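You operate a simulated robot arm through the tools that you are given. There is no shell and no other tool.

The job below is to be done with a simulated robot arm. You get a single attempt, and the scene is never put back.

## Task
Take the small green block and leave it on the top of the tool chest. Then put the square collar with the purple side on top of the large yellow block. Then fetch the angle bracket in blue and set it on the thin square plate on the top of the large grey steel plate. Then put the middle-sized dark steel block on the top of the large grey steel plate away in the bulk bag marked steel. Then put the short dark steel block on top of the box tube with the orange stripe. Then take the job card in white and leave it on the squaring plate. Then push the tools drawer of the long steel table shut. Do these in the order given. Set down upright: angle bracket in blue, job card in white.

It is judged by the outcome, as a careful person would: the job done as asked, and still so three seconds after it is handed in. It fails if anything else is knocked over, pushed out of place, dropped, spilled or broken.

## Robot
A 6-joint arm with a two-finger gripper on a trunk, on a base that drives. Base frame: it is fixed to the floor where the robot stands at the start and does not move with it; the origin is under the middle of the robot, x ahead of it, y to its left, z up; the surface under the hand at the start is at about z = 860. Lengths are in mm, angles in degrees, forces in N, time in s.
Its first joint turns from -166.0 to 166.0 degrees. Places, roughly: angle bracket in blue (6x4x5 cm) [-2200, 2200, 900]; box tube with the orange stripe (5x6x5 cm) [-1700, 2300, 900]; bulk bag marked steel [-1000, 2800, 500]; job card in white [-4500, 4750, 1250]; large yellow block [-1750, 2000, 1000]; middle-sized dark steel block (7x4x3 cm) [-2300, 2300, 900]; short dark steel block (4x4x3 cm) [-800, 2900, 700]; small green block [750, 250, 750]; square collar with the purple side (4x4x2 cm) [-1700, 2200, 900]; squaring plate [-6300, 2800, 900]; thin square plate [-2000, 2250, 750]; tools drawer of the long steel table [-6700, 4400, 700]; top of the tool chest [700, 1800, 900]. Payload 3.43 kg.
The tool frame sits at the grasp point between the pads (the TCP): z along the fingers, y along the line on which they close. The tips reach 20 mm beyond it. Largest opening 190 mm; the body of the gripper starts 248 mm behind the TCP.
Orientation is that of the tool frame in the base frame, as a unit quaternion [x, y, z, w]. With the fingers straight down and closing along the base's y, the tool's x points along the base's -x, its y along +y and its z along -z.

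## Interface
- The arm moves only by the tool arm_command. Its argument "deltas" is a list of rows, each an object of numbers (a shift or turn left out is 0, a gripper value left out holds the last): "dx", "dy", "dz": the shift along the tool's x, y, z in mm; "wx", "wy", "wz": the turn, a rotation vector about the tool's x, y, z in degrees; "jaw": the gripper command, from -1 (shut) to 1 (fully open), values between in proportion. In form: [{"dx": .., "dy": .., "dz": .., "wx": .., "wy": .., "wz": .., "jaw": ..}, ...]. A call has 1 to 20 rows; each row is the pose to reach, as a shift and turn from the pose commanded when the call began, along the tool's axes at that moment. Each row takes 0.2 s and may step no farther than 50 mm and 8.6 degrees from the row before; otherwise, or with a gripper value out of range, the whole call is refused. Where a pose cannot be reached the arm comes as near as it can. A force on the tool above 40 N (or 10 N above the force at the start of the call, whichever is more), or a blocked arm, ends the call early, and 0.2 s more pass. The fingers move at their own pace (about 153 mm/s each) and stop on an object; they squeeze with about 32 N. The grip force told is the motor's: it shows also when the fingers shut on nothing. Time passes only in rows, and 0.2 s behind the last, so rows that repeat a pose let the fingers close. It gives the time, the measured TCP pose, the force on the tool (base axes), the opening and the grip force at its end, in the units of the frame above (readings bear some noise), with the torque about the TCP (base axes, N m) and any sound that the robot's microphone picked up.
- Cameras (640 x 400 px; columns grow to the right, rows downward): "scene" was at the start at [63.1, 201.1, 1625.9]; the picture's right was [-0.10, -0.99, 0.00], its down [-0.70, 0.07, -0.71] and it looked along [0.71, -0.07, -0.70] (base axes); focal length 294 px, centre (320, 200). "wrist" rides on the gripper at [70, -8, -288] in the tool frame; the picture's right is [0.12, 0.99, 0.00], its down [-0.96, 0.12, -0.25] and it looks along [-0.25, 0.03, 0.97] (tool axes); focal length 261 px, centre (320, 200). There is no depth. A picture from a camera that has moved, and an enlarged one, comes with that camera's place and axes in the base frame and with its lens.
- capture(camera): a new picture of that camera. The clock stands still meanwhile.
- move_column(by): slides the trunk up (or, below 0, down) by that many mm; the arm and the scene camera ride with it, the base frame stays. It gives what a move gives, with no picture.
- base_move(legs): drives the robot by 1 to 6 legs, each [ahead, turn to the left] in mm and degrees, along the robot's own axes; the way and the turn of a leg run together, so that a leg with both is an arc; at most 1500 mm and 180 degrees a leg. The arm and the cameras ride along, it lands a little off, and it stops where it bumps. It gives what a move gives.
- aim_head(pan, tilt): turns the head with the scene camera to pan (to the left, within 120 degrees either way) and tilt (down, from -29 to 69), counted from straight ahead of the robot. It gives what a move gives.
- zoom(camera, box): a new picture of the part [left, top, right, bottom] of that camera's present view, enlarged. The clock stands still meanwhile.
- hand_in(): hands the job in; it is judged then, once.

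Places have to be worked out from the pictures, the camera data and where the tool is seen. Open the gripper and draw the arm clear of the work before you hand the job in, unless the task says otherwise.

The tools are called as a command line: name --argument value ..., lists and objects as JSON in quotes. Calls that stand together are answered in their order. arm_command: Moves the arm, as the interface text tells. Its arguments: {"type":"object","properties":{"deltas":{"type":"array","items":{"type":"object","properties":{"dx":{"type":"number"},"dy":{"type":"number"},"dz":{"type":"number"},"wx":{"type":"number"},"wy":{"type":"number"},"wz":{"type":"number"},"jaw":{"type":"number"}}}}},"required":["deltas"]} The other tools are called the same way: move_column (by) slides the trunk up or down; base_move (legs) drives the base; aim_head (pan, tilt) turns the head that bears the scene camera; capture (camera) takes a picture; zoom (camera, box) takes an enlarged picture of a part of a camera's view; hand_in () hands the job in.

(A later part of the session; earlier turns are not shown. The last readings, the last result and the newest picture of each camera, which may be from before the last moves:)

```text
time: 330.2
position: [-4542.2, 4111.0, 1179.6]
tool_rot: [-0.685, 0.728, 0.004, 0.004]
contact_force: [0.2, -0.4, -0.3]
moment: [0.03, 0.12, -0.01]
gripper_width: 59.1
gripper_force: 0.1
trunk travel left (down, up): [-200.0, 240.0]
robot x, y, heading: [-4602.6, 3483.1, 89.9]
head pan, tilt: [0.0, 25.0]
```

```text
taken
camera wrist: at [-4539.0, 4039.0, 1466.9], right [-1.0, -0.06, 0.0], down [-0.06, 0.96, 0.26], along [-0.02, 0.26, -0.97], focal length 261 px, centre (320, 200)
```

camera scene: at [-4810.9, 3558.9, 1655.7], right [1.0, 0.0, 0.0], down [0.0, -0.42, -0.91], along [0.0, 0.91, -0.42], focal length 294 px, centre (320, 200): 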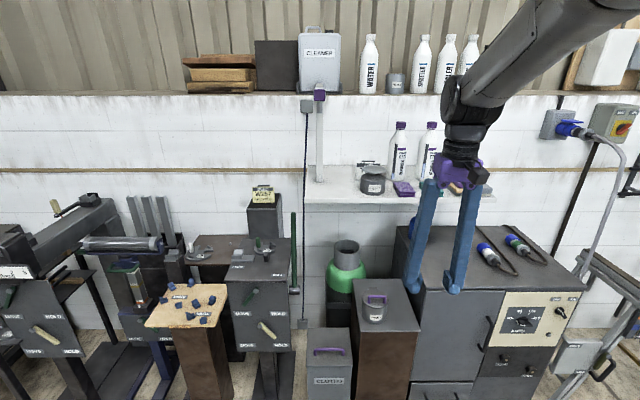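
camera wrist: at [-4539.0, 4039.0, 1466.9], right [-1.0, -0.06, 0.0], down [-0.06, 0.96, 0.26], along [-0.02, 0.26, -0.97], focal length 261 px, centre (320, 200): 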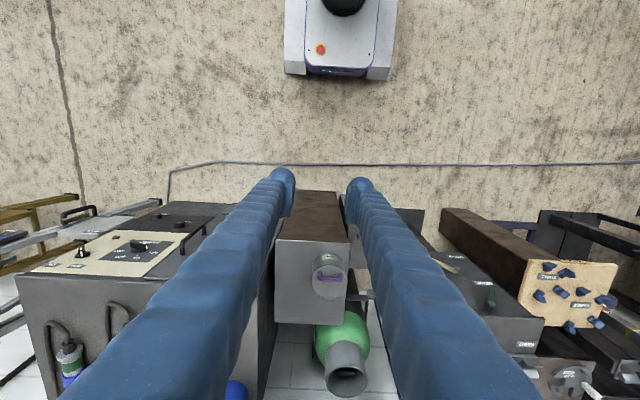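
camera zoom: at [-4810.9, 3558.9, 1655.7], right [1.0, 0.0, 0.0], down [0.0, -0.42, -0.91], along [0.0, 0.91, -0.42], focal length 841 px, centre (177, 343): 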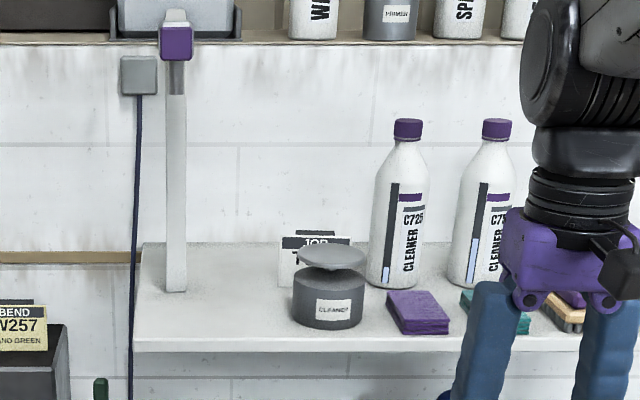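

Geometry: shelf y 4570–5030, card about x -4650…-4549, y≈4840, top z≈1250; the tin with raised lid (top ≈1257) is in front and a bottle starts at x≈-4508. I raise the trunk fully, then roll 500 mm closer so the hand is above all this.

move_column --by 240

base_move --legs '[[490, 0]]'

capture --camera "wrist"

capture --camera "scene"

```text
time: 332.7
position: [-4541.8, 4112.6, 1420.8]
tool_rot: [-0.685, 0.729, 0.004, 0.004]
contact_force: [0.4, 0.1, 0.7]
moment: [-0.01, -0.03, 0.03]
gripper_width: 58.8
gripper_force: 0.0
trunk travel left (down, up): [-440.0, 0.0]
robot x, y, heading: [-4603.8, 3482.6, 89.9]
head pan, tilt: [0.0, 25.0]
```

```text
time: 336.6
position: [-4545.9, 4610.8, 1418.6]
tool_rot: [-0.688, 0.726, 0.004, 0.003]
contact_force: [1.1, 0.7, -1.3]
moment: [-0.02, -0.03, -0.01]
gripper_width: 58.9
gripper_force: 0.0
trunk travel left (down, up): [-440.0, 0.0]
robot x, y, heading: [-4599.2, 3985.0, 89.9]
head pan, tilt: [0.0, 25.0]
```

```text
taken
camera wrist: at [-4542.2, 4538.5, 1706.4], right [-1.0, -0.07, 0.0], down [-0.06, 0.96, 0.26], along [-0.02, 0.26, -0.97], focal length 261 px, centre (320, 200)
```

wrist: 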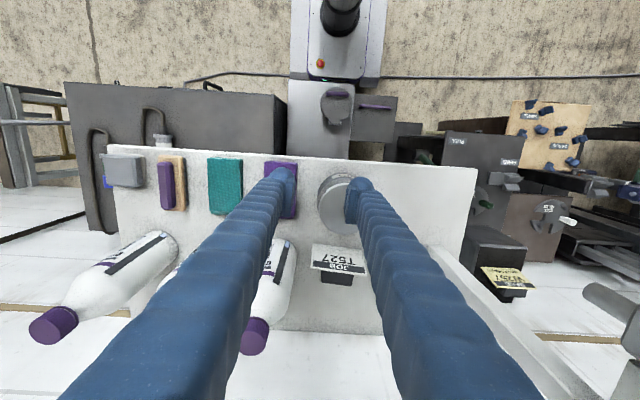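

```text
taken
camera scene: at [-4811.5, 4056.4, 1895.5], right [1.0, 0.0, 0.0], down [0.0, -0.42, -0.91], along [0.0, 0.91, -0.42], focal length 294 px, centre (320, 200)
```

scene: 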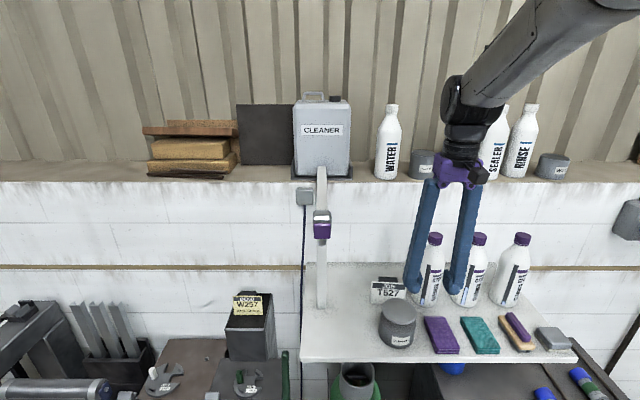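

A clear view of the card now. I enlarge both views for exact positions.

zoom --camera "scene" --box '[340, 220, 460, 360]'

zoom --camera "wrist" --box '[220, 150, 400, 370]'

```text
2.86 times, centred on (400, 290) of scene
camera zoom: at [-4811.5, 4056.4, 1895.5], right [1.0, 0.0, 0.0], down [0.0, -0.42, -0.91], along [0.0, 0.91, -0.42], focal length 841 px, centre (91, -57)
```

zoom: 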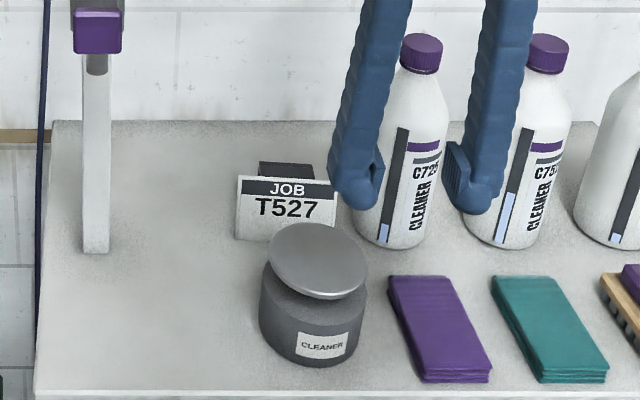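

```text
1.82 times, centred on (310, 260) of wrist
camera zoom: at [-4542.2, 4538.5, 1706.4], right [-1.0, -0.07, 0.0], down [-0.06, 0.96, 0.26], along [-0.02, 0.26, -0.97], focal length 474 px, centre (338, 91)
```

zoom: 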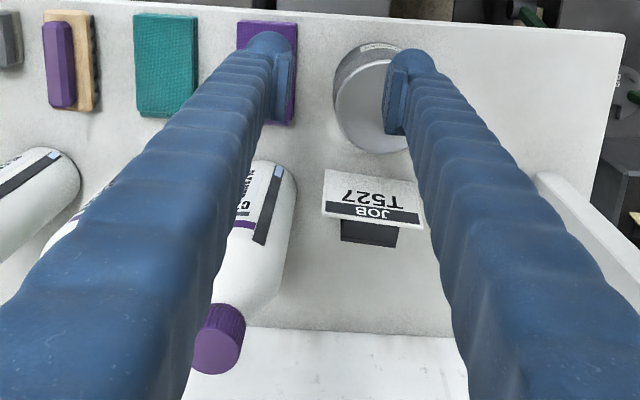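

The card is a white face with a dark stand behind it (about 25 mm thick at the top), centre x≈-4596, front y≈4798, back y≈4825; the tin's back edge is at y≈4736. I will pinch it front-to-back from above, so I first turn the hand 90° and shift over x=-4596 while still south of the card.

arm_command --deltas '[{"dx": -2, "dy": 5, "dz": -5, "wz": 8}, {"dx": -4, "dy": 10, "dz": -10, "wz": 16}, {"dx": -6, "dy": 15, "dz": -15, "wz": 24}, {"dx": -8, "dy": 20, "dz": -20, "wz": 32}, {"dx": -10, "dy": 25, "dz": -20, "wz": 40}, {"dx": -10, "dy": 30, "dz": -20, "wz": 48}, {"dx": -10, "dy": 35, "dz": -20, "wz": 56}, {"dx": -10, "dy": 40, "dz": -20, "wz": 64}, {"dx": -10, "dy": 45, "dz": -20, "wz": 72}, {"dx": -10, "dy": 50, "dz": -20, "wz": 80}, {"dx": -10, "dy": 50, "dz": -20, "wz": 87}, {"dx": -10, "dy": 50, "dz": -20, "wz": 87}]'

capture --camera "wrist"

zoom --camera "scene" --box '[320, 160, 480, 360]'

```text
time: 339.2
position: [-4595.4, 4623.6, 1440.5]
tool_rot: [0.003, 1.0, 0.006, 0.0]
contact_force: [0.0, -0.7, 0.1]
moment: [-0.03, -0.01, 0.01]
gripper_width: 58.9
gripper_force: 0.1
trunk travel left (down, up): [-440.0, 0.0]
robot x, y, heading: [-4602.0, 3982.2, 90.4]
head pan, tilt: [0.0, 25.0]
```

```text
taken
camera wrist: at [-4666.8, 4612.7, 1728.0], right [-0.12, 0.99, 0.01], down [0.96, 0.11, 0.25], along [0.25, 0.04, -0.97], focal length 261 px, centre (320, 200)
```

wrist: 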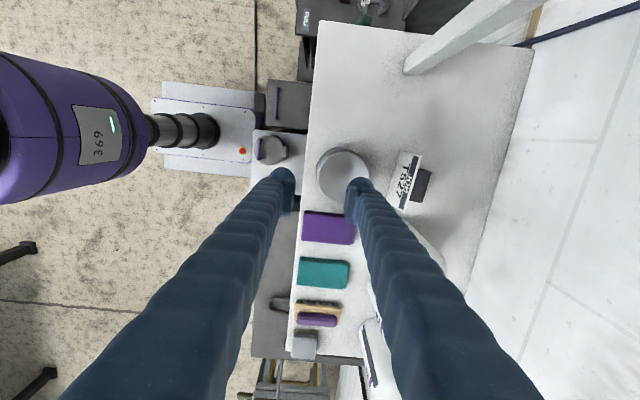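

```text
2.00 times, centred on (400, 260) of scene
camera zoom: at [-4811.6, 4055.7, 1895.6], right [1.0, 0.0, 0.0], down [0.0, -0.42, -0.91], along [0.0, 0.91, -0.42], focal length 589 px, centre (160, 80)
```

zoom: 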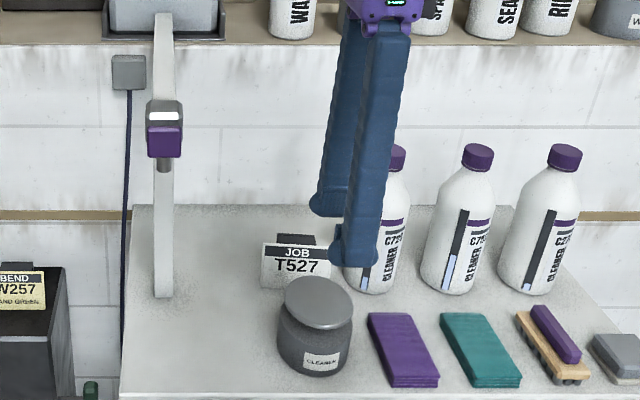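

I enlarge the wrist view to measure the card from above.

zoom --camera "wrist" --box '[300, 120, 460, 250]'

```text
3.08 times, centred on (380, 185) of wrist
camera zoom: at [-4666.8, 4612.7, 1728.0], right [-0.12, 0.99, 0.01], down [0.96, 0.11, 0.25], along [0.25, 0.04, -0.97], focal length 802 px, centre (135, 246)
```

zoom: 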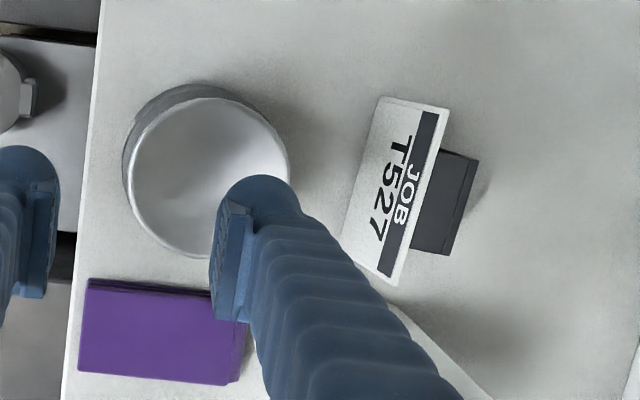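

From above, the card's top runs (-4647, 4805)→(-4539, 4794) (yaw -5.8°), and the dark stand's back edge is at y≈4824. I lower to z≈1340, above tin and card, then move north over the card with the jaw turned to match.

arm_command --deltas '[{"dz": 45, "wz": 2}, {"dz": 90, "wz": 4}, {"dz": 100, "wz": 5.5}, {"dz": 100, "dy": 45, "wz": 5.5}, {"dz": 100, "dx": -1, "dy": 90, "wz": 5.5}, {"dz": 100, "dx": -2, "dy": 135, "wz": 5.5}, {"dz": 100, "dx": -3, "dy": 175, "wz": 5.5}, {"dz": 100, "dx": -3, "dy": 188, "wz": 5.5}, {"dz": 100, "dx": -3, "dy": 188, "wz": 5.5}]'

capture --camera "wrist"

zoom --camera "scene" --box '[320, 160, 480, 360]'

```text
time: 341.2
position: [-4592.4, 4814.8, 1341.4]
tool_rot: [0.048, 0.999, 0.005, 0.0]
contact_force: [-0.4, 0.2, -0.3]
moment: [0.02, -0.05, 0.02]
gripper_width: 58.7
gripper_force: 0.0
trunk travel left (down, up): [-440.0, 0.0]
robot x, y, heading: [-4601.4, 3983.2, 90.3]
head pan, tilt: [0.0, 25.0]
```

```text
taken
camera wrist: at [-4664.5, 4810.3, 1628.7], right [-0.02, 1.0, 0.01], down [0.97, 0.02, 0.25], along [0.25, 0.02, -0.97], focal length 261 px, centre (320, 200)
```

wrist: 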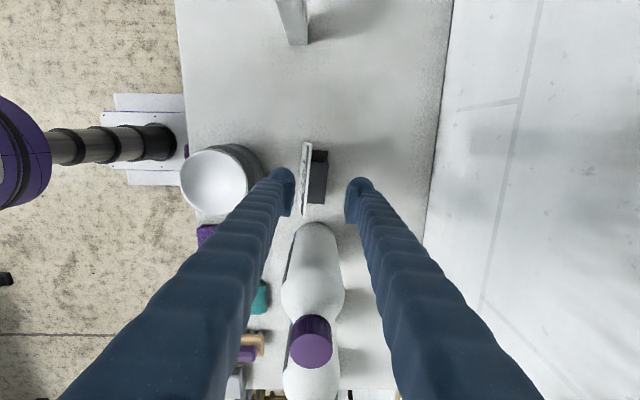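

```text
2.00 times, centred on (400, 260) of scene
camera zoom: at [-4811.6, 4056.7, 1895.5], right [1.0, 0.0, 0.0], down [0.0, -0.42, -0.91], along [0.0, 0.91, -0.42], focal length 589 px, centre (160, 80)
```

zoom: 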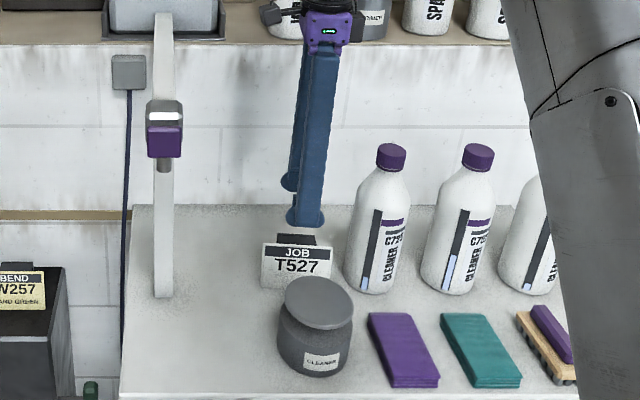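

The hand is right above the card; I enlarge to centre it between the pads.

zoom --camera "wrist" --box '[260, 110, 380, 230]'

```text
3.33 times, centred on (320, 170) of wrist
camera zoom: at [-4664.5, 4810.3, 1628.7], right [-0.02, 1.0, 0.01], down [0.97, 0.02, 0.25], along [0.25, 0.02, -0.97], focal length 869 px, centre (320, 300)
```

zoom: 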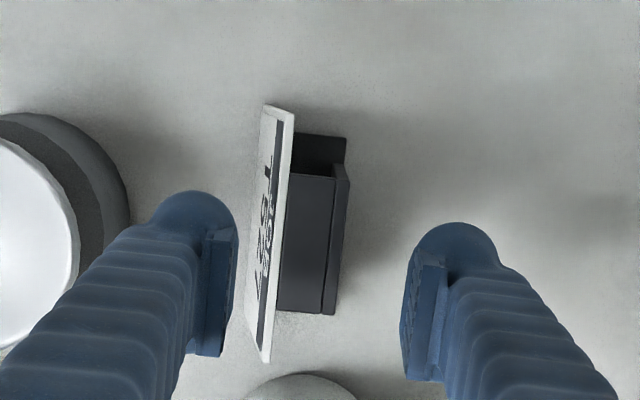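

The card's mid-thickness is 3.5 mm toward the south of centre; tin clearance is about 30 mm. I correct and descend around the card.

arm_command --deltas '[{"dy": -3.5, "dz": 25}, {"dy": -3.5, "dz": 50}, {"dy": -3.5, "dz": 72}, {"dy": -3.5, "dz": 90}, {"dy": -3.5, "dz": 104}, {"dy": -3.5, "dz": 104}]'

zoom --camera "wrist" --box '[260, 130, 380, 250]'

zoom --camera "scene" --box '[340, 220, 460, 360]'

```text
time: 342.6
position: [-4594.4, 4810.8, 1238.0]
tool_rot: [0.048, 0.999, 0.004, -0.001]
contact_force: [0.1, 0.3, 0.2]
moment: [0.04, 0.0, 0.0]
gripper_width: 58.9
gripper_force: 0.1
trunk travel left (down, up): [-440.0, 0.0]
robot x, y, heading: [-4599.1, 3982.6, 90.2]
head pan, tilt: [0.0, 25.0]
```

```text
3.33 times, centred on (320, 190) of wrist
camera zoom: at [-4665.2, 4806.5, 1524.3], right [-0.02, 1.0, 0.01], down [0.97, 0.02, 0.25], along [0.25, 0.02, -0.97], focal length 869 px, centre (320, 233)
```

zoom: 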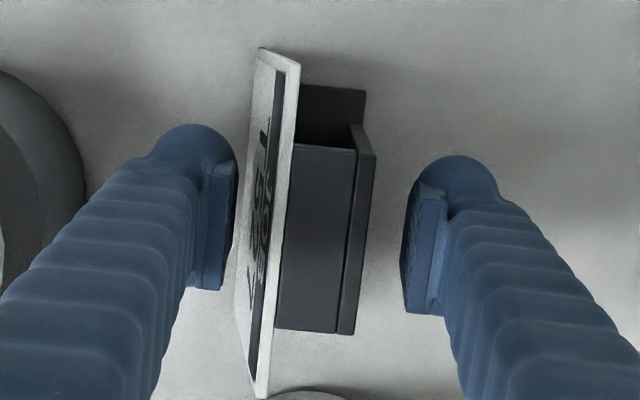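

```text
2.86 times, centred on (400, 290) of scene
camera zoom: at [-4811.5, 4055.8, 1895.6], right [1.0, 0.0, 0.0], down [0.0, -0.42, -0.91], along [0.0, 0.91, -0.42], focal length 841 px, centre (91, -57)
```

zoom: 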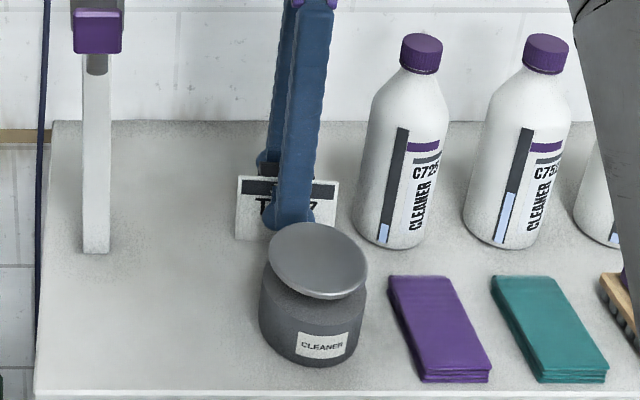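

Centred and clear on both sides. I close the jaw on the card.

arm_command --deltas '[{"jaw": -0.5}, {"jaw": -0.6}, {"jaw": -0.7}, {"jaw": -0.85}, {"jaw": -1}, {"jaw": -1}, {"jaw": -1}]'

zoom --camera "wrist" --box '[260, 130, 380, 250]'

zoom --camera "scene" --box '[340, 220, 460, 360]'

```text
time: 344.2
position: [-4593.2, 4810.8, 1235.9]
tool_rot: [0.049, 0.999, 0.005, -0.001]
contact_force: [-0.7, -1.7, 1.4]
moment: [-0.03, -0.04, -0.04]
gripper_width: 34.3
gripper_force: 32.5
trunk travel left (down, up): [-440.0, 0.0]
robot x, y, heading: [-4600.3, 3983.7, 90.2]
head pan, tilt: [0.0, 25.0]
```

```text
3.33 times, centred on (320, 190) of wrist
camera zoom: at [-4665.2, 4806.9, 1524.1], right [-0.02, 1.0, 0.01], down [0.97, 0.02, 0.25], along [0.25, 0.02, -0.97], focal length 869 px, centre (320, 233)
```

zoom: 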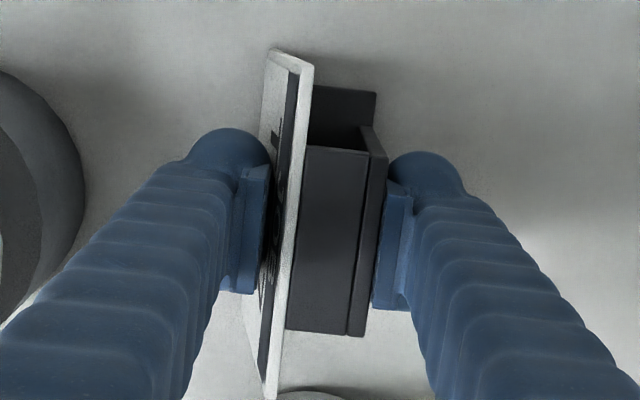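

```text
2.86 times, centred on (400, 290) of scene
camera zoom: at [-4811.6, 4056.2, 1895.5], right [1.0, 0.0, 0.0], down [0.0, -0.42, -0.91], along [0.0, 0.91, -0.42], focal length 841 px, centre (91, -57)
```

zoom: 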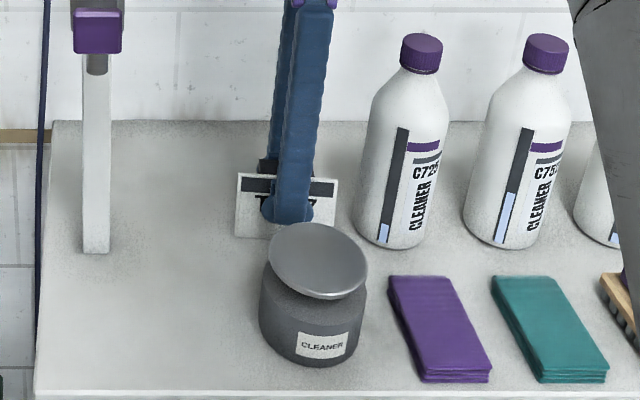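

Held at 34 mm, 32 N. I lift slowly and check that the card comes along level.

arm_command --deltas '[{"dz": -10, "jaw": -1}, {"dz": -25, "jaw": -1}, {"dz": -45, "jaw": -1}, {"dz": -70, "jaw": -1}, {"dz": -95, "jaw": -1}, {"dz": -115, "jaw": -1}, {"dz": -115, "jaw": -1}]'

capture --camera "scene"

capture --camera "wrist"

```text
time: 345.8
position: [-4593.4, 4808.5, 1354.1]
tool_rot: [0.049, 0.999, 0.005, 0.0]
contact_force: [-0.1, -0.3, -0.7]
moment: [-0.06, 0.0, -0.04]
gripper_width: 34.2
gripper_force: 31.7
trunk travel left (down, up): [-440.0, 0.0]
robot x, y, heading: [-4602.2, 3984.0, 90.1]
head pan, tilt: [0.0, 25.0]
```

```text
taken
camera scene: at [-4811.6, 4057.1, 1895.5], right [1.0, 0.0, 0.0], down [0.0, -0.42, -0.91], along [0.0, 0.91, -0.42], focal length 294 px, centre (320, 200)
```

scene: 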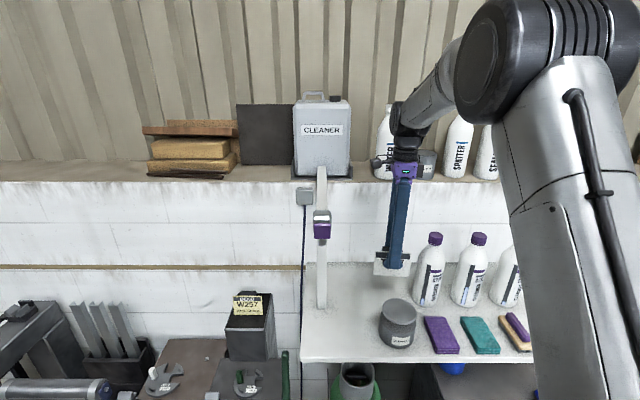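

```text
taken
camera wrist: at [-4664.3, 4805.0, 1641.2], right [-0.02, 1.0, 0.01], down [0.97, 0.02, 0.25], along [0.25, 0.02, -0.97], focal length 261 px, centre (320, 200)
```

wrist: 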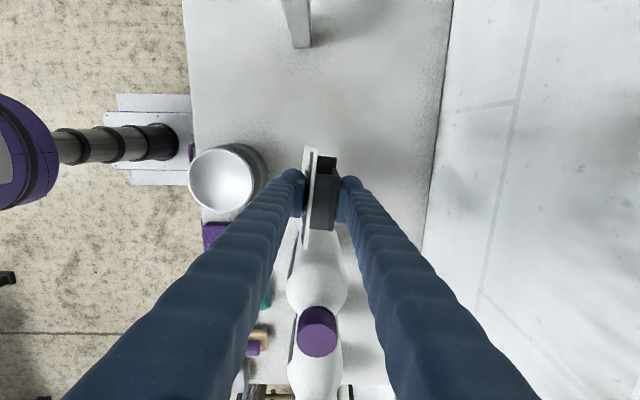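

The card came up cleanly. I draw it south over the tin (32 mm clearance), then back the robot away from the shelf.

arm_command --deltas '[{"dy": -40, "dz": -8, "jaw": -1}, {"dy": -80, "dz": -12, "jaw": -1}, {"dy": -120, "dz": -12, "jaw": -1}, {"dy": -160, "dz": -12, "jaw": -1}, {"dy": -200, "dz": -12, "jaw": -1}, {"dy": -200, "dz": -12, "jaw": -1}]'

capture --camera "scene"

base_move --legs '[[-500, 0]]'

capture --camera "scene"

```text
time: 347.2
position: [-4614.7, 4607.2, 1366.1]
tool_rot: [0.049, 0.999, 0.005, -0.001]
contact_force: [-0.7, 0.6, -0.8]
moment: [-0.15, 0.0, 0.02]
gripper_width: 34.1
gripper_force: 31.4
trunk travel left (down, up): [-440.0, 0.0]
robot x, y, heading: [-4602.0, 3981.3, 90.4]
head pan, tilt: [0.0, 25.0]
```

```text
taken
camera scene: at [-4811.5, 4058.4, 1895.4], right [1.0, 0.0, 0.0], down [0.0, -0.42, -0.91], along [0.0, 0.91, -0.42], focal length 294 px, centre (320, 200)
```

scene: 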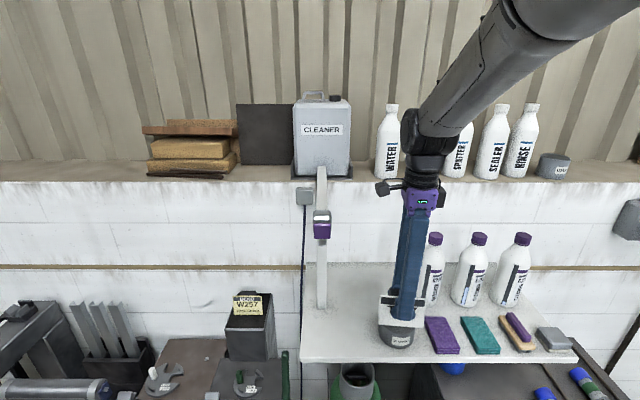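

```text
time: 351.0
position: [-4615.1, 4109.8, 1364.9]
tool_rot: [0.047, 0.999, 0.006, 0.0]
contact_force: [0.3, 0.0, -0.1]
moment: [0.02, 0.0, 0.03]
gripper_width: 34.2
gripper_force: 31.8
trunk travel left (down, up): [-440.0, 0.0]
robot x, y, heading: [-4600.2, 3488.4, 90.5]
head pan, tilt: [0.0, 25.0]
```

```text
taken
camera scene: at [-4809.5, 3557.7, 1895.6], right [1.0, 0.01, 0.0], down [0.0, -0.42, -0.91], along [-0.01, 0.91, -0.42], focal length 294 px, centre (320, 200)
```

scene: 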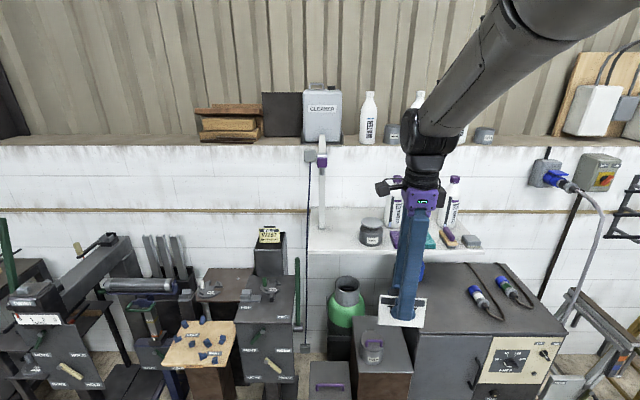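

The card is clear of the shelf and nothing else moved. I turn west to look for the squaring plate around (-6300, 2800).

base_move --legs '[[0, 45]]'

base_move --legs '[[0, 45]]'

aim_head --pan 20 --tilt 25

capture --camera "scene"

```text
time: 354.6
position: [-5058.0, 3908.4, 1365.6]
tool_rot: [-0.348, 0.938, 0.004, -0.002]
contact_force: [-0.1, 0.2, -0.3]
moment: [0.01, -0.02, 0.02]
gripper_width: 34.0
gripper_force: 31.4
trunk travel left (down, up): [-440.0, 0.0]
robot x, y, heading: [-4565.7, 3521.4, 136.1]
head pan, tilt: [0.0, 25.0]
```

```text
time: 358.0
position: [-5188.8, 3454.1, 1367.4]
tool_rot: [-0.675, 0.737, 0.004, -0.004]
contact_force: [-0.3, -0.3, -0.3]
moment: [-0.06, -0.02, 0.01]
gripper_width: 33.9
gripper_force: 32.2
trunk travel left (down, up): [-440.0, 0.0]
robot x, y, heading: [-4570.3, 3570.3, -179.3]
head pan, tilt: [0.0, 25.0]
```

```text
time: 358.8
position: [-5188.8, 3455.1, 1366.5]
tool_rot: [-0.675, 0.737, 0.004, -0.005]
contact_force: [0.1, -0.5, -1.0]
moment: [0.02, 0.03, 0.0]
gripper_width: 33.9
gripper_force: 32.3
trunk travel left (down, up): [-440.0, 0.0]
robot x, y, heading: [-4566.5, 3573.0, -179.5]
head pan, tilt: [20.0, 25.0]
```

```text
taken
camera scene: at [-4633.1, 3326.2, 1895.7], right [-0.35, 0.94, 0.0], down [0.4, 0.15, -0.91], along [-0.85, -0.31, -0.42], focal length 294 px, centre (320, 200)
```

scene: 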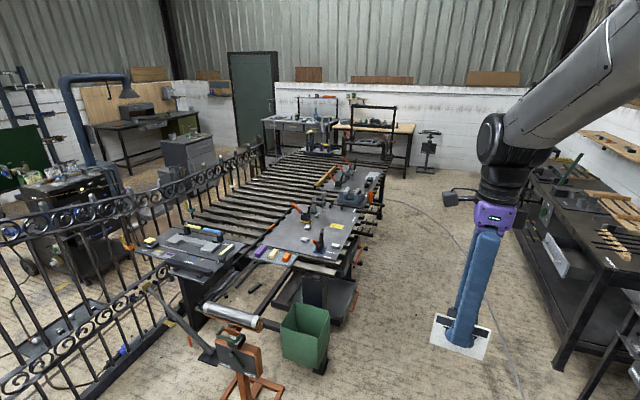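

The grey plate around (310, 235) on the slatted table should be the squaring plate. I enlarge it.

zoom --camera "scene" --box '[220, 150, 420, 300]'

zoom --camera "scene" --box '[120, 180, 320, 330]'

```text
2.67 times, centred on (320, 225) of scene
camera zoom: at [-4633.1, 3326.2, 1895.7], right [-0.35, 0.94, 0.0], down [0.4, 0.15, -0.91], along [-0.85, -0.31, -0.42], focal length 785 px, centre (320, 133)
```

zoom: 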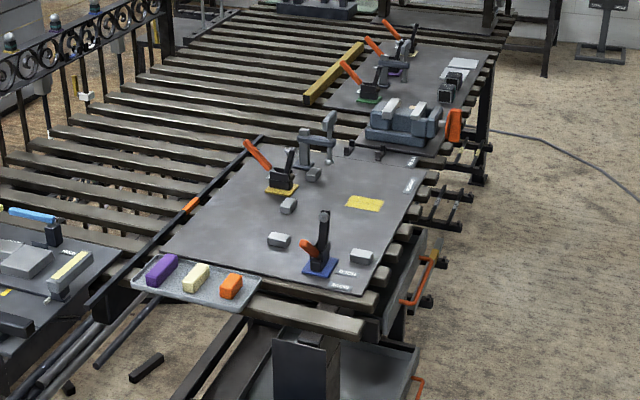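

```text
2.67 times, centred on (220, 255) of scene
camera zoom: at [-4633.1, 3326.2, 1895.7], right [-0.35, 0.94, 0.0], down [0.4, 0.15, -0.91], along [-0.85, -0.31, -0.42], focal length 785 px, centre (587, 53)
```

zoom: 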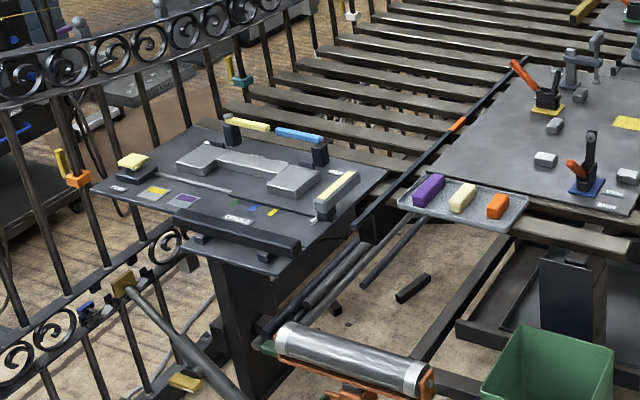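

The near grey plate with clamps spans about x -6580…-5960, y 2430…2950 on the slatted table. I drive west along the aisle and then face it.

base_move --legs '[[1500, 0]]'

capture --camera "scene"

```text
time: 368.9
position: [-6674.6, 3474.3, 1367.3]
tool_rot: [-0.668, 0.744, 0.002, -0.004]
contact_force: [0.1, -0.6, -0.7]
moment: [-0.01, -0.01, 0.0]
gripper_width: 33.6
gripper_force: 31.9
trunk travel left (down, up): [-440.0, 0.0]
robot x, y, heading: [-6048.6, 3577.0, 179.1]
head pan, tilt: [20.0, 25.0]
```

```text
taken
camera scene: at [-6121.4, 3335.0, 1895.5], right [-0.33, 0.94, 0.0], down [0.4, 0.14, -0.91], along [-0.86, -0.3, -0.42], focal length 294 px, centre (320, 200)
```

scene: 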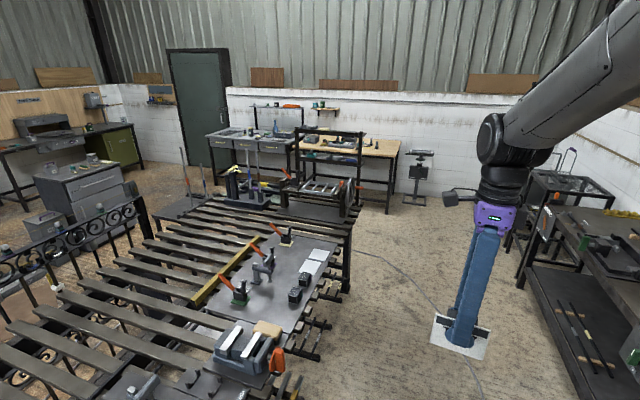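

I go 130 mm further and turn left to face the plate.

base_move --legs '[[130, 0]]'

base_move --legs '[[0, 45]]'

base_move --legs '[[0, 44]]'

aim_head --pan -5 --tilt 50

capture --camera "scene"

capture --camera "wrist"

```text
time: 370.4
position: [-6809.6, 3480.8, 1368.2]
tool_rot: [-0.667, 0.745, 0.004, -0.004]
contact_force: [-0.1, -0.4, -0.4]
moment: [0.0, -0.12, -0.01]
gripper_width: 33.9
gripper_force: 32.7
trunk travel left (down, up): [-440.0, 0.0]
robot x, y, heading: [-6184.7, 3577.1, 178.9]
head pan, tilt: [20.0, 25.0]
```

```text
time: 373.9
position: [-6553.9, 3065.8, 1368.9]
tool_rot: [0.902, -0.432, -0.001, 0.005]
contact_force: [0.9, 0.2, -1.0]
moment: [0.02, -0.01, 0.03]
gripper_width: 33.8
gripper_force: 32.6
trunk travel left (down, up): [-440.0, 0.0]
robot x, y, heading: [-6217.0, 3612.9, -136.0]
head pan, tilt: [20.0, 25.0]
```

```text
time: 377.4
position: [-6068.0, 2986.9, 1369.3]
tool_rot: [0.999, -0.053, 0.0, 0.006]
contact_force: [-0.1, 0.2, -0.8]
moment: [-0.03, -0.01, -0.01]
gripper_width: 33.9
gripper_force: 31.8
trunk travel left (down, up): [-440.0, 0.0]
robot x, y, heading: [-6262.6, 3608.6, -91.4]
head pan, tilt: [20.0, 25.0]
```

```text
time: 378.3
position: [-6066.6, 2986.2, 1368.1]
tool_rot: [0.999, -0.053, 0.0, 0.007]
contact_force: [1.0, 0.7, -0.5]
moment: [-0.03, 0.31, -0.01]
gripper_width: 34.1
gripper_force: 31.9
trunk travel left (down, up): [-440.0, 0.0]
robot x, y, heading: [-6267.7, 3611.2, -91.3]
head pan, tilt: [-5.0, 50.0]
```

```text
taken
camera scene: at [-6058.9, 3549.1, 1857.7], right [-0.99, 0.11, 0.0], down [0.08, 0.76, -0.64], along [-0.07, -0.64, -0.77], focal length 294 px, centre (320, 200)
```

scene: 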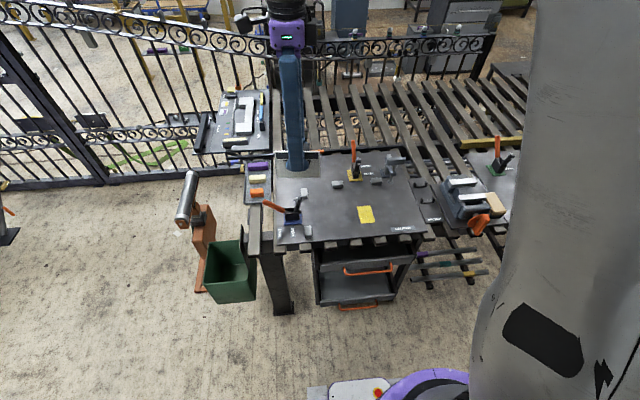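

```text
taken
camera wrist: at [-5995.0, 2992.8, 1656.2], right [0.01, -1.0, 0.01], down [-0.97, -0.01, 0.25], along [-0.25, -0.01, -0.97], focal length 261 px, centre (320, 200)
```

wrist: 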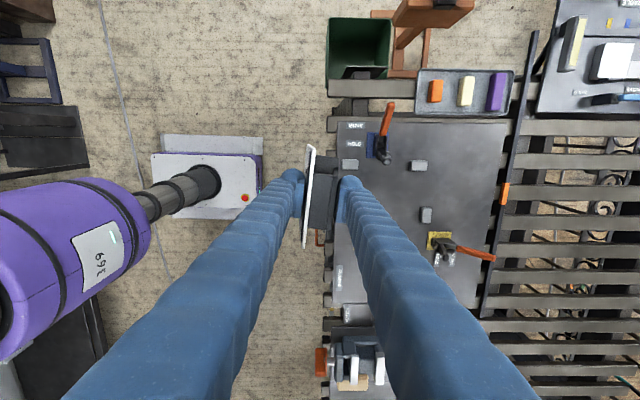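

zoom --camera "scene" --box '[240, 130, 460, 290]'

zoom --camera "wrist" --box '[310, 60, 530, 330]'

```text
2.50 times, centred on (350, 210) of scene
camera zoom: at [-6058.9, 3549.1, 1857.7], right [-0.99, 0.11, 0.0], down [0.08, 0.76, -0.64], along [-0.07, -0.64, -0.77], focal length 736 px, centre (245, 175)
```

zoom: 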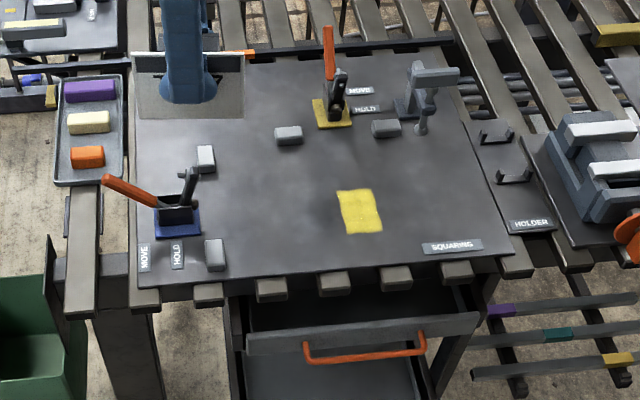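

```text
1.48 times, centred on (420, 195) of wrist
camera zoom: at [-5995.0, 2992.8, 1656.2], right [0.01, -1.0, 0.01], down [-0.97, -0.01, 0.25], along [-0.25, -0.01, -0.97], focal length 386 px, centre (172, 207)
```

zoom: 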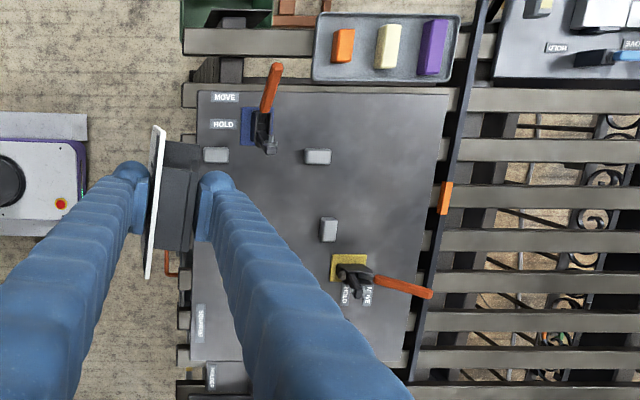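

The plate is labelled SQUARING. A free area lies around (-6200, 2810), between the stops and clamps. I lower the trunk back down and move the card above that spot.

move_column --by -240

arm_command --deltas '[{"dx": -35, "dy": 40, "jaw": -1}, {"dx": -70, "dy": 80, "jaw": -1}, {"dx": -105, "dy": 120, "jaw": -1}, {"dx": -115, "dy": 160, "jaw": -1}, {"dx": -115, "dy": 160, "jaw": -1}]'

capture --camera "wrist"

zoom --camera "scene" --box '[200, 60, 520, 300]'

```text
time: 380.8
position: [-6067.9, 2986.5, 1128.4]
tool_rot: [0.999, -0.053, 0.001, 0.004]
contact_force: [-0.6, -0.1, -0.7]
moment: [-0.03, 0.04, 0.01]
gripper_width: 33.7
gripper_force: 31.7
trunk travel left (down, up): [-200.0, 240.0]
robot x, y, heading: [-6261.7, 3611.9, -91.3]
head pan, tilt: [-5.0, 50.0]
```

```text
refused: row 1 steps farther than a row can; nothing moved
```

```text
taken
camera wrist: at [-5998.2, 2992.1, 1416.7], right [0.01, -1.0, 0.01], down [-0.97, -0.01, 0.25], along [-0.25, -0.01, -0.97], focal length 261 px, centre (320, 200)
```

wrist: 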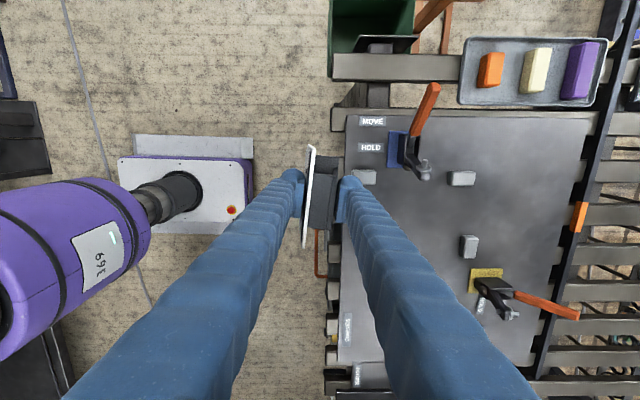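

```text
1.67 times, centred on (360, 180) of scene
camera zoom: at [-6062.7, 3548.6, 1618.2], right [-0.99, 0.11, 0.0], down [0.08, 0.76, -0.64], along [-0.07, -0.64, -0.77], focal length 491 px, centre (253, 233)
```

zoom: 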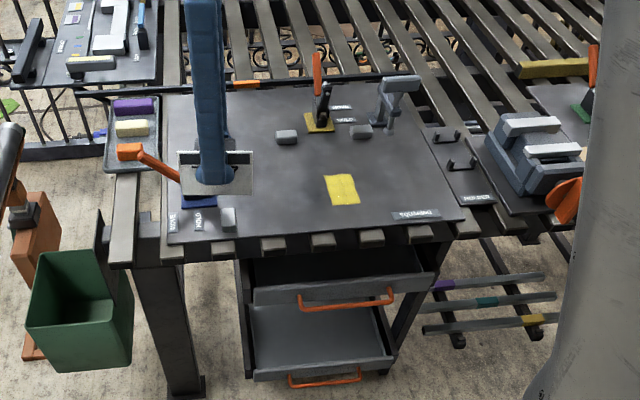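

The step was slightly too long; I resend with shorter steps.

arm_command --deltas '[{"dx": -28, "dy": 32, "jaw": -1}, {"dx": -56, "dy": 64, "jaw": -1}, {"dx": -84, "dy": 98, "jaw": -1}, {"dx": -112, "dy": 130, "jaw": -1}, {"dx": -113, "dy": 160, "jaw": -1}, {"dx": -113, "dy": 187, "jaw": -1}, {"dx": -113, "dy": 187, "jaw": -1}]'

capture --camera "wrist"

zoom --camera "scene" --box '[240, 60, 480, 240]'

```text
time: 382.4
position: [-6201.6, 2813.3, 1131.5]
tool_rot: [0.999, -0.052, 0.0, 0.006]
contact_force: [-0.2, 0.2, 0.0]
moment: [-0.04, -0.03, 0.0]
gripper_width: 33.7
gripper_force: 31.9
trunk travel left (down, up): [-200.0, 240.0]
robot x, y, heading: [-6267.0, 3609.6, -91.3]
head pan, tilt: [-5.0, 50.0]
```

```text
taken
camera wrist: at [-6131.0, 2818.9, 1418.7], right [0.01, -1.0, 0.01], down [-0.97, -0.01, 0.25], along [-0.25, -0.01, -0.97], focal length 261 px, centre (320, 200)
```

wrist: 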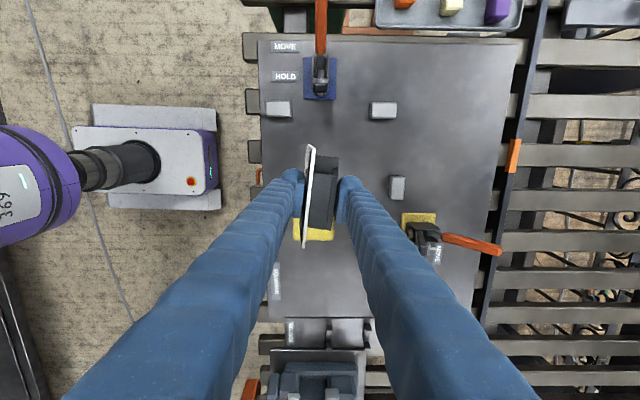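

```text
2.22 times, centred on (360, 150) of scene
camera zoom: at [-6062.9, 3548.5, 1618.1], right [-0.99, 0.11, 0.0], down [0.08, 0.76, -0.64], along [-0.07, -0.64, -0.77], focal length 654 px, centre (231, 311)
```

zoom: 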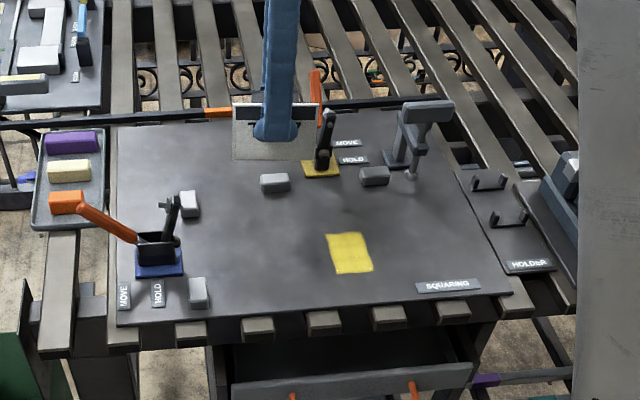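

The card hangs above a free area; the plate top triangulates to z≈874. I lower to about 20 mm above contact.

arm_command --deltas '[{"dz": 40, "jaw": -1}, {"dz": 80, "jaw": -1}, {"dz": 120, "jaw": -1}, {"dz": 150, "jaw": -1}, {"dz": 168, "jaw": -1}, {"dz": 168, "jaw": -1}]'

capture --camera "wrist"

zoom --camera "scene" --box '[270, 90, 430, 210]'

```text
time: 383.8
position: [-6200.5, 2811.9, 962.3]
tool_rot: [0.999, -0.053, 0.001, 0.005]
contact_force: [0.5, 0.2, 0.2]
moment: [0.03, -0.03, -0.02]
gripper_width: 34.0
gripper_force: 32.2
trunk travel left (down, up): [-200.0, 240.0]
robot x, y, heading: [-6269.1, 3611.9, -91.3]
head pan, tilt: [-5.0, 50.0]
```

```text
taken
camera wrist: at [-6130.6, 2816.9, 1250.4], right [0.01, -1.0, 0.01], down [-0.97, -0.01, 0.25], along [-0.25, -0.01, -0.97], focal length 261 px, centre (320, 200)
```

wrist: 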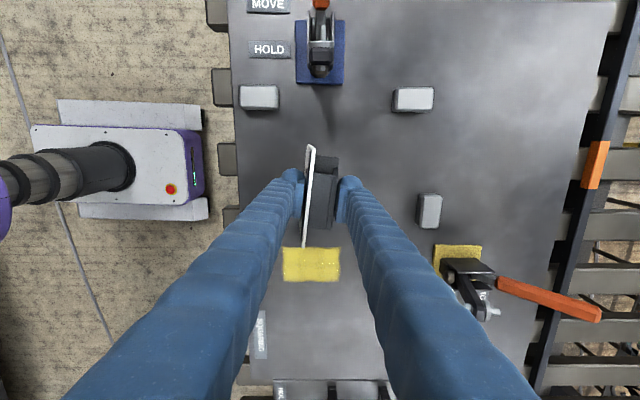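

```text
3.33 times, centred on (350, 150) of scene
camera zoom: at [-6062.7, 3548.2, 1618.1], right [-0.99, 0.11, 0.0], down [0.08, 0.76, -0.64], along [-0.07, -0.64, -0.77], focal length 981 px, centre (220, 367)
```

zoom: 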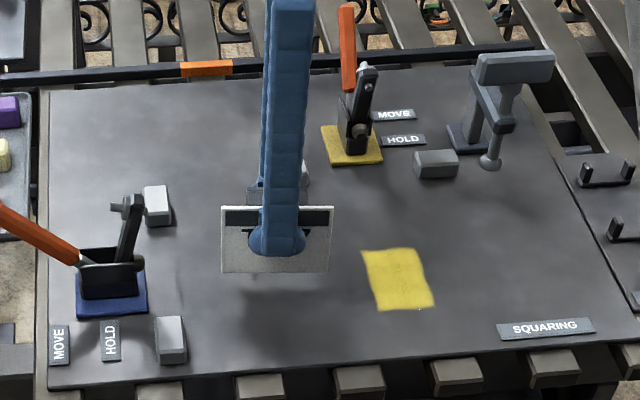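

The card is upright, about 20 mm above the plate with free room around. I lower in small steps to contact.

arm_command --deltas '[{"dz": 4, "jaw": -1}, {"dz": 8, "jaw": -1}, {"dz": 11, "jaw": -1}, {"dz": 14, "jaw": -1}, {"dz": 14, "jaw": -1}]'

```text
time: 385.0
position: [-6199.0, 2810.4, 947.2]
tool_rot: [0.998, -0.055, 0.001, 0.005]
contact_force: [0.0, 0.0, -0.8]
moment: [-0.05, -0.03, 0.04]
gripper_width: 33.6
gripper_force: 31.9
trunk travel left (down, up): [-200.0, 240.0]
robot x, y, heading: [-6267.5, 3612.6, -91.2]
head pan, tilt: [-5.0, 50.0]
```

arm_command --deltas '[{"dz": 2, "jaw": -1}, {"dz": 4, "jaw": -1}, {"dz": 6, "jaw": -1}, {"dz": 8, "jaw": -1}, {"dz": 8, "jaw": -1}]'

zoom --camera "scene" --box '[300, 110, 380, 190]'

```text
time: 386.2
position: [-6200.9, 2809.6, 939.8]
tool_rot: [0.999, -0.053, 0.001, 0.006]
contact_force: [-0.4, 0.4, 0.0]
moment: [0.01, 0.02, -0.01]
gripper_width: 33.9
gripper_force: 32.0
trunk travel left (down, up): [-200.0, 240.0]
robot x, y, heading: [-6267.2, 3615.2, -91.1]
head pan, tilt: [-5.0, 50.0]
```

```text
5.00 times, centred on (340, 150) of scene
camera zoom: at [-6062.7, 3548.0, 1618.1], right [-0.99, 0.11, 0.0], down [0.08, 0.76, -0.64], along [-0.07, -0.64, -0.77], focal length 1472 px, centre (220, 450)
```

zoom: 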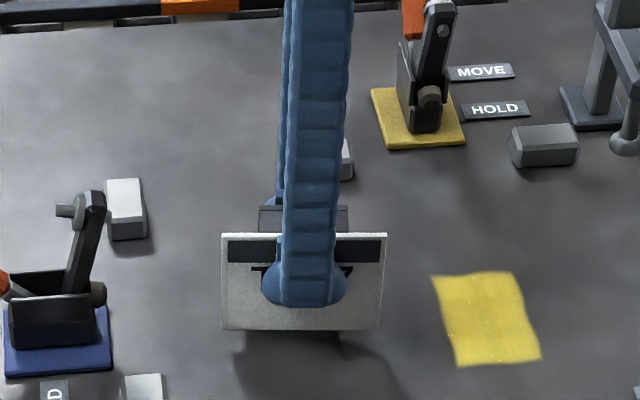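

Still a small gap by the shadow. I continue down.

arm_command --deltas '[{"dz": 2, "jaw": -1}, {"dz": 4, "jaw": -1}, {"dz": 6, "jaw": -1}, {"dz": 8, "jaw": -1}, {"dz": 8, "jaw": -1}]'

```text
time: 387.4
position: [-6200.4, 2809.9, 932.1]
tool_rot: [0.999, -0.053, 0.0, 0.006]
contact_force: [0.2, -0.1, -0.3]
moment: [-0.03, -0.01, 0.01]
gripper_width: 33.7
gripper_force: 31.6
trunk travel left (down, up): [-200.0, 240.0]
robot x, y, heading: [-6267.4, 3611.9, -91.5]
head pan, tilt: [-5.0, 50.0]
```

arm_command --deltas '[{"dz": 2, "jaw": -1}, {"dz": 4, "jaw": -1}, {"dz": 6, "jaw": -1}, {"dz": 8, "jaw": -1}, {"dz": 8, "jaw": -1}]'

zoom --camera "scene" --box '[300, 110, 380, 190]'

```text
time: 388.6
position: [-6200.9, 2809.1, 927.7]
tool_rot: [0.999, -0.053, 0.001, 0.008]
contact_force: [-0.1, -5.2, 21.4]
moment: [0.18, 0.07, -0.02]
gripper_width: 33.8
gripper_force: 31.4
trunk travel left (down, up): [-200.0, 240.0]
robot x, y, heading: [-6263.5, 3612.2, -91.4]
head pan, tilt: [-5.0, 50.0]
```

```text
5.00 times, centred on (340, 150) of scene
camera zoom: at [-6062.7, 3549.3, 1618.3], right [-0.99, 0.11, 0.0], down [0.08, 0.76, -0.64], along [-0.07, -0.64, -0.77], focal length 1472 px, centre (220, 450)
```

zoom: 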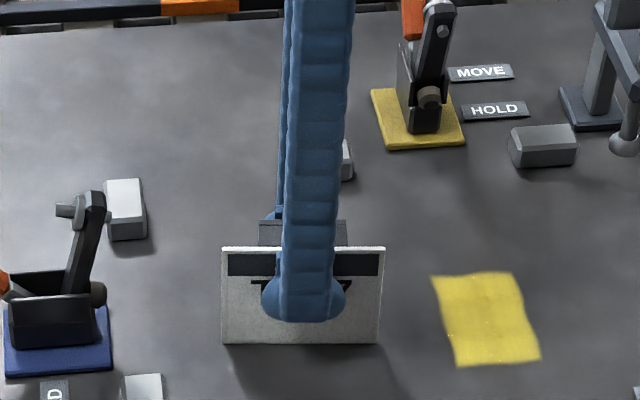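

Contact at 21 N: the card stands on the plate. I ease up and open slowly.

arm_command --deltas '[{"dz": -2.5, "jaw": -1}, {"dz": -2.5, "jaw": -0.6}, {"dz": -2.5, "jaw": -0.5}, {"dz": -2.5, "jaw": -0.4}, {"dz": -2.5, "jaw": -0.35}, {"dz": -2.5, "jaw": -0.35}]'

zoom --camera "scene" --box '[300, 110, 380, 190]'

zoom --camera "wrist" --box '[260, 120, 380, 250]'

```text
time: 390.0
position: [-6201.5, 2810.4, 928.0]
tool_rot: [0.999, -0.053, 0.001, 0.005]
contact_force: [0.5, 0.0, -0.4]
moment: [0.01, -0.02, 0.02]
gripper_width: 61.7
gripper_force: 0.0
trunk travel left (down, up): [-200.0, 240.0]
robot x, y, heading: [-6267.2, 3612.4, -91.2]
head pan, tilt: [-5.0, 50.0]
```

```text
5.00 times, centred on (340, 150) of scene
camera zoom: at [-6062.7, 3548.0, 1618.1], right [-0.99, 0.11, 0.0], down [0.08, 0.76, -0.64], along [-0.07, -0.64, -0.77], focal length 1472 px, centre (220, 450)
```

zoom: 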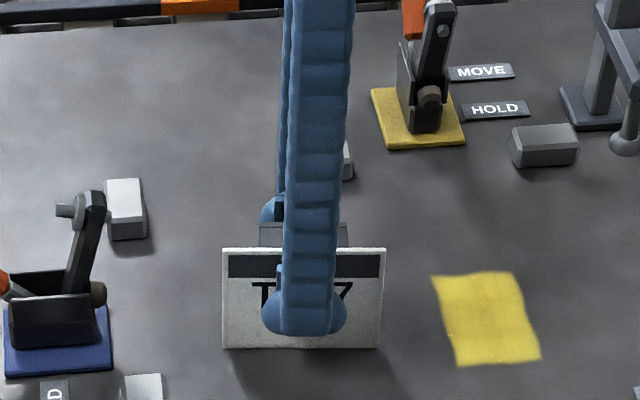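

```text
3.08 times, centred on (320, 185) of wrist
camera zoom: at [-6130.5, 2815.6, 1214.6], right [0.01, -1.0, 0.01], down [-0.97, -0.01, 0.25], along [-0.25, -0.01, -0.97], focal length 802 px, centre (320, 246)
```

zoom: 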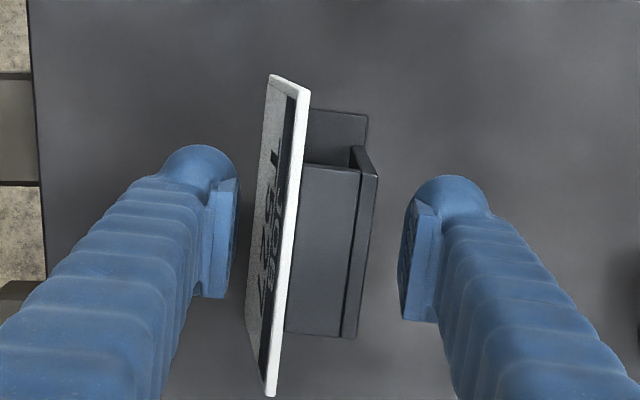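

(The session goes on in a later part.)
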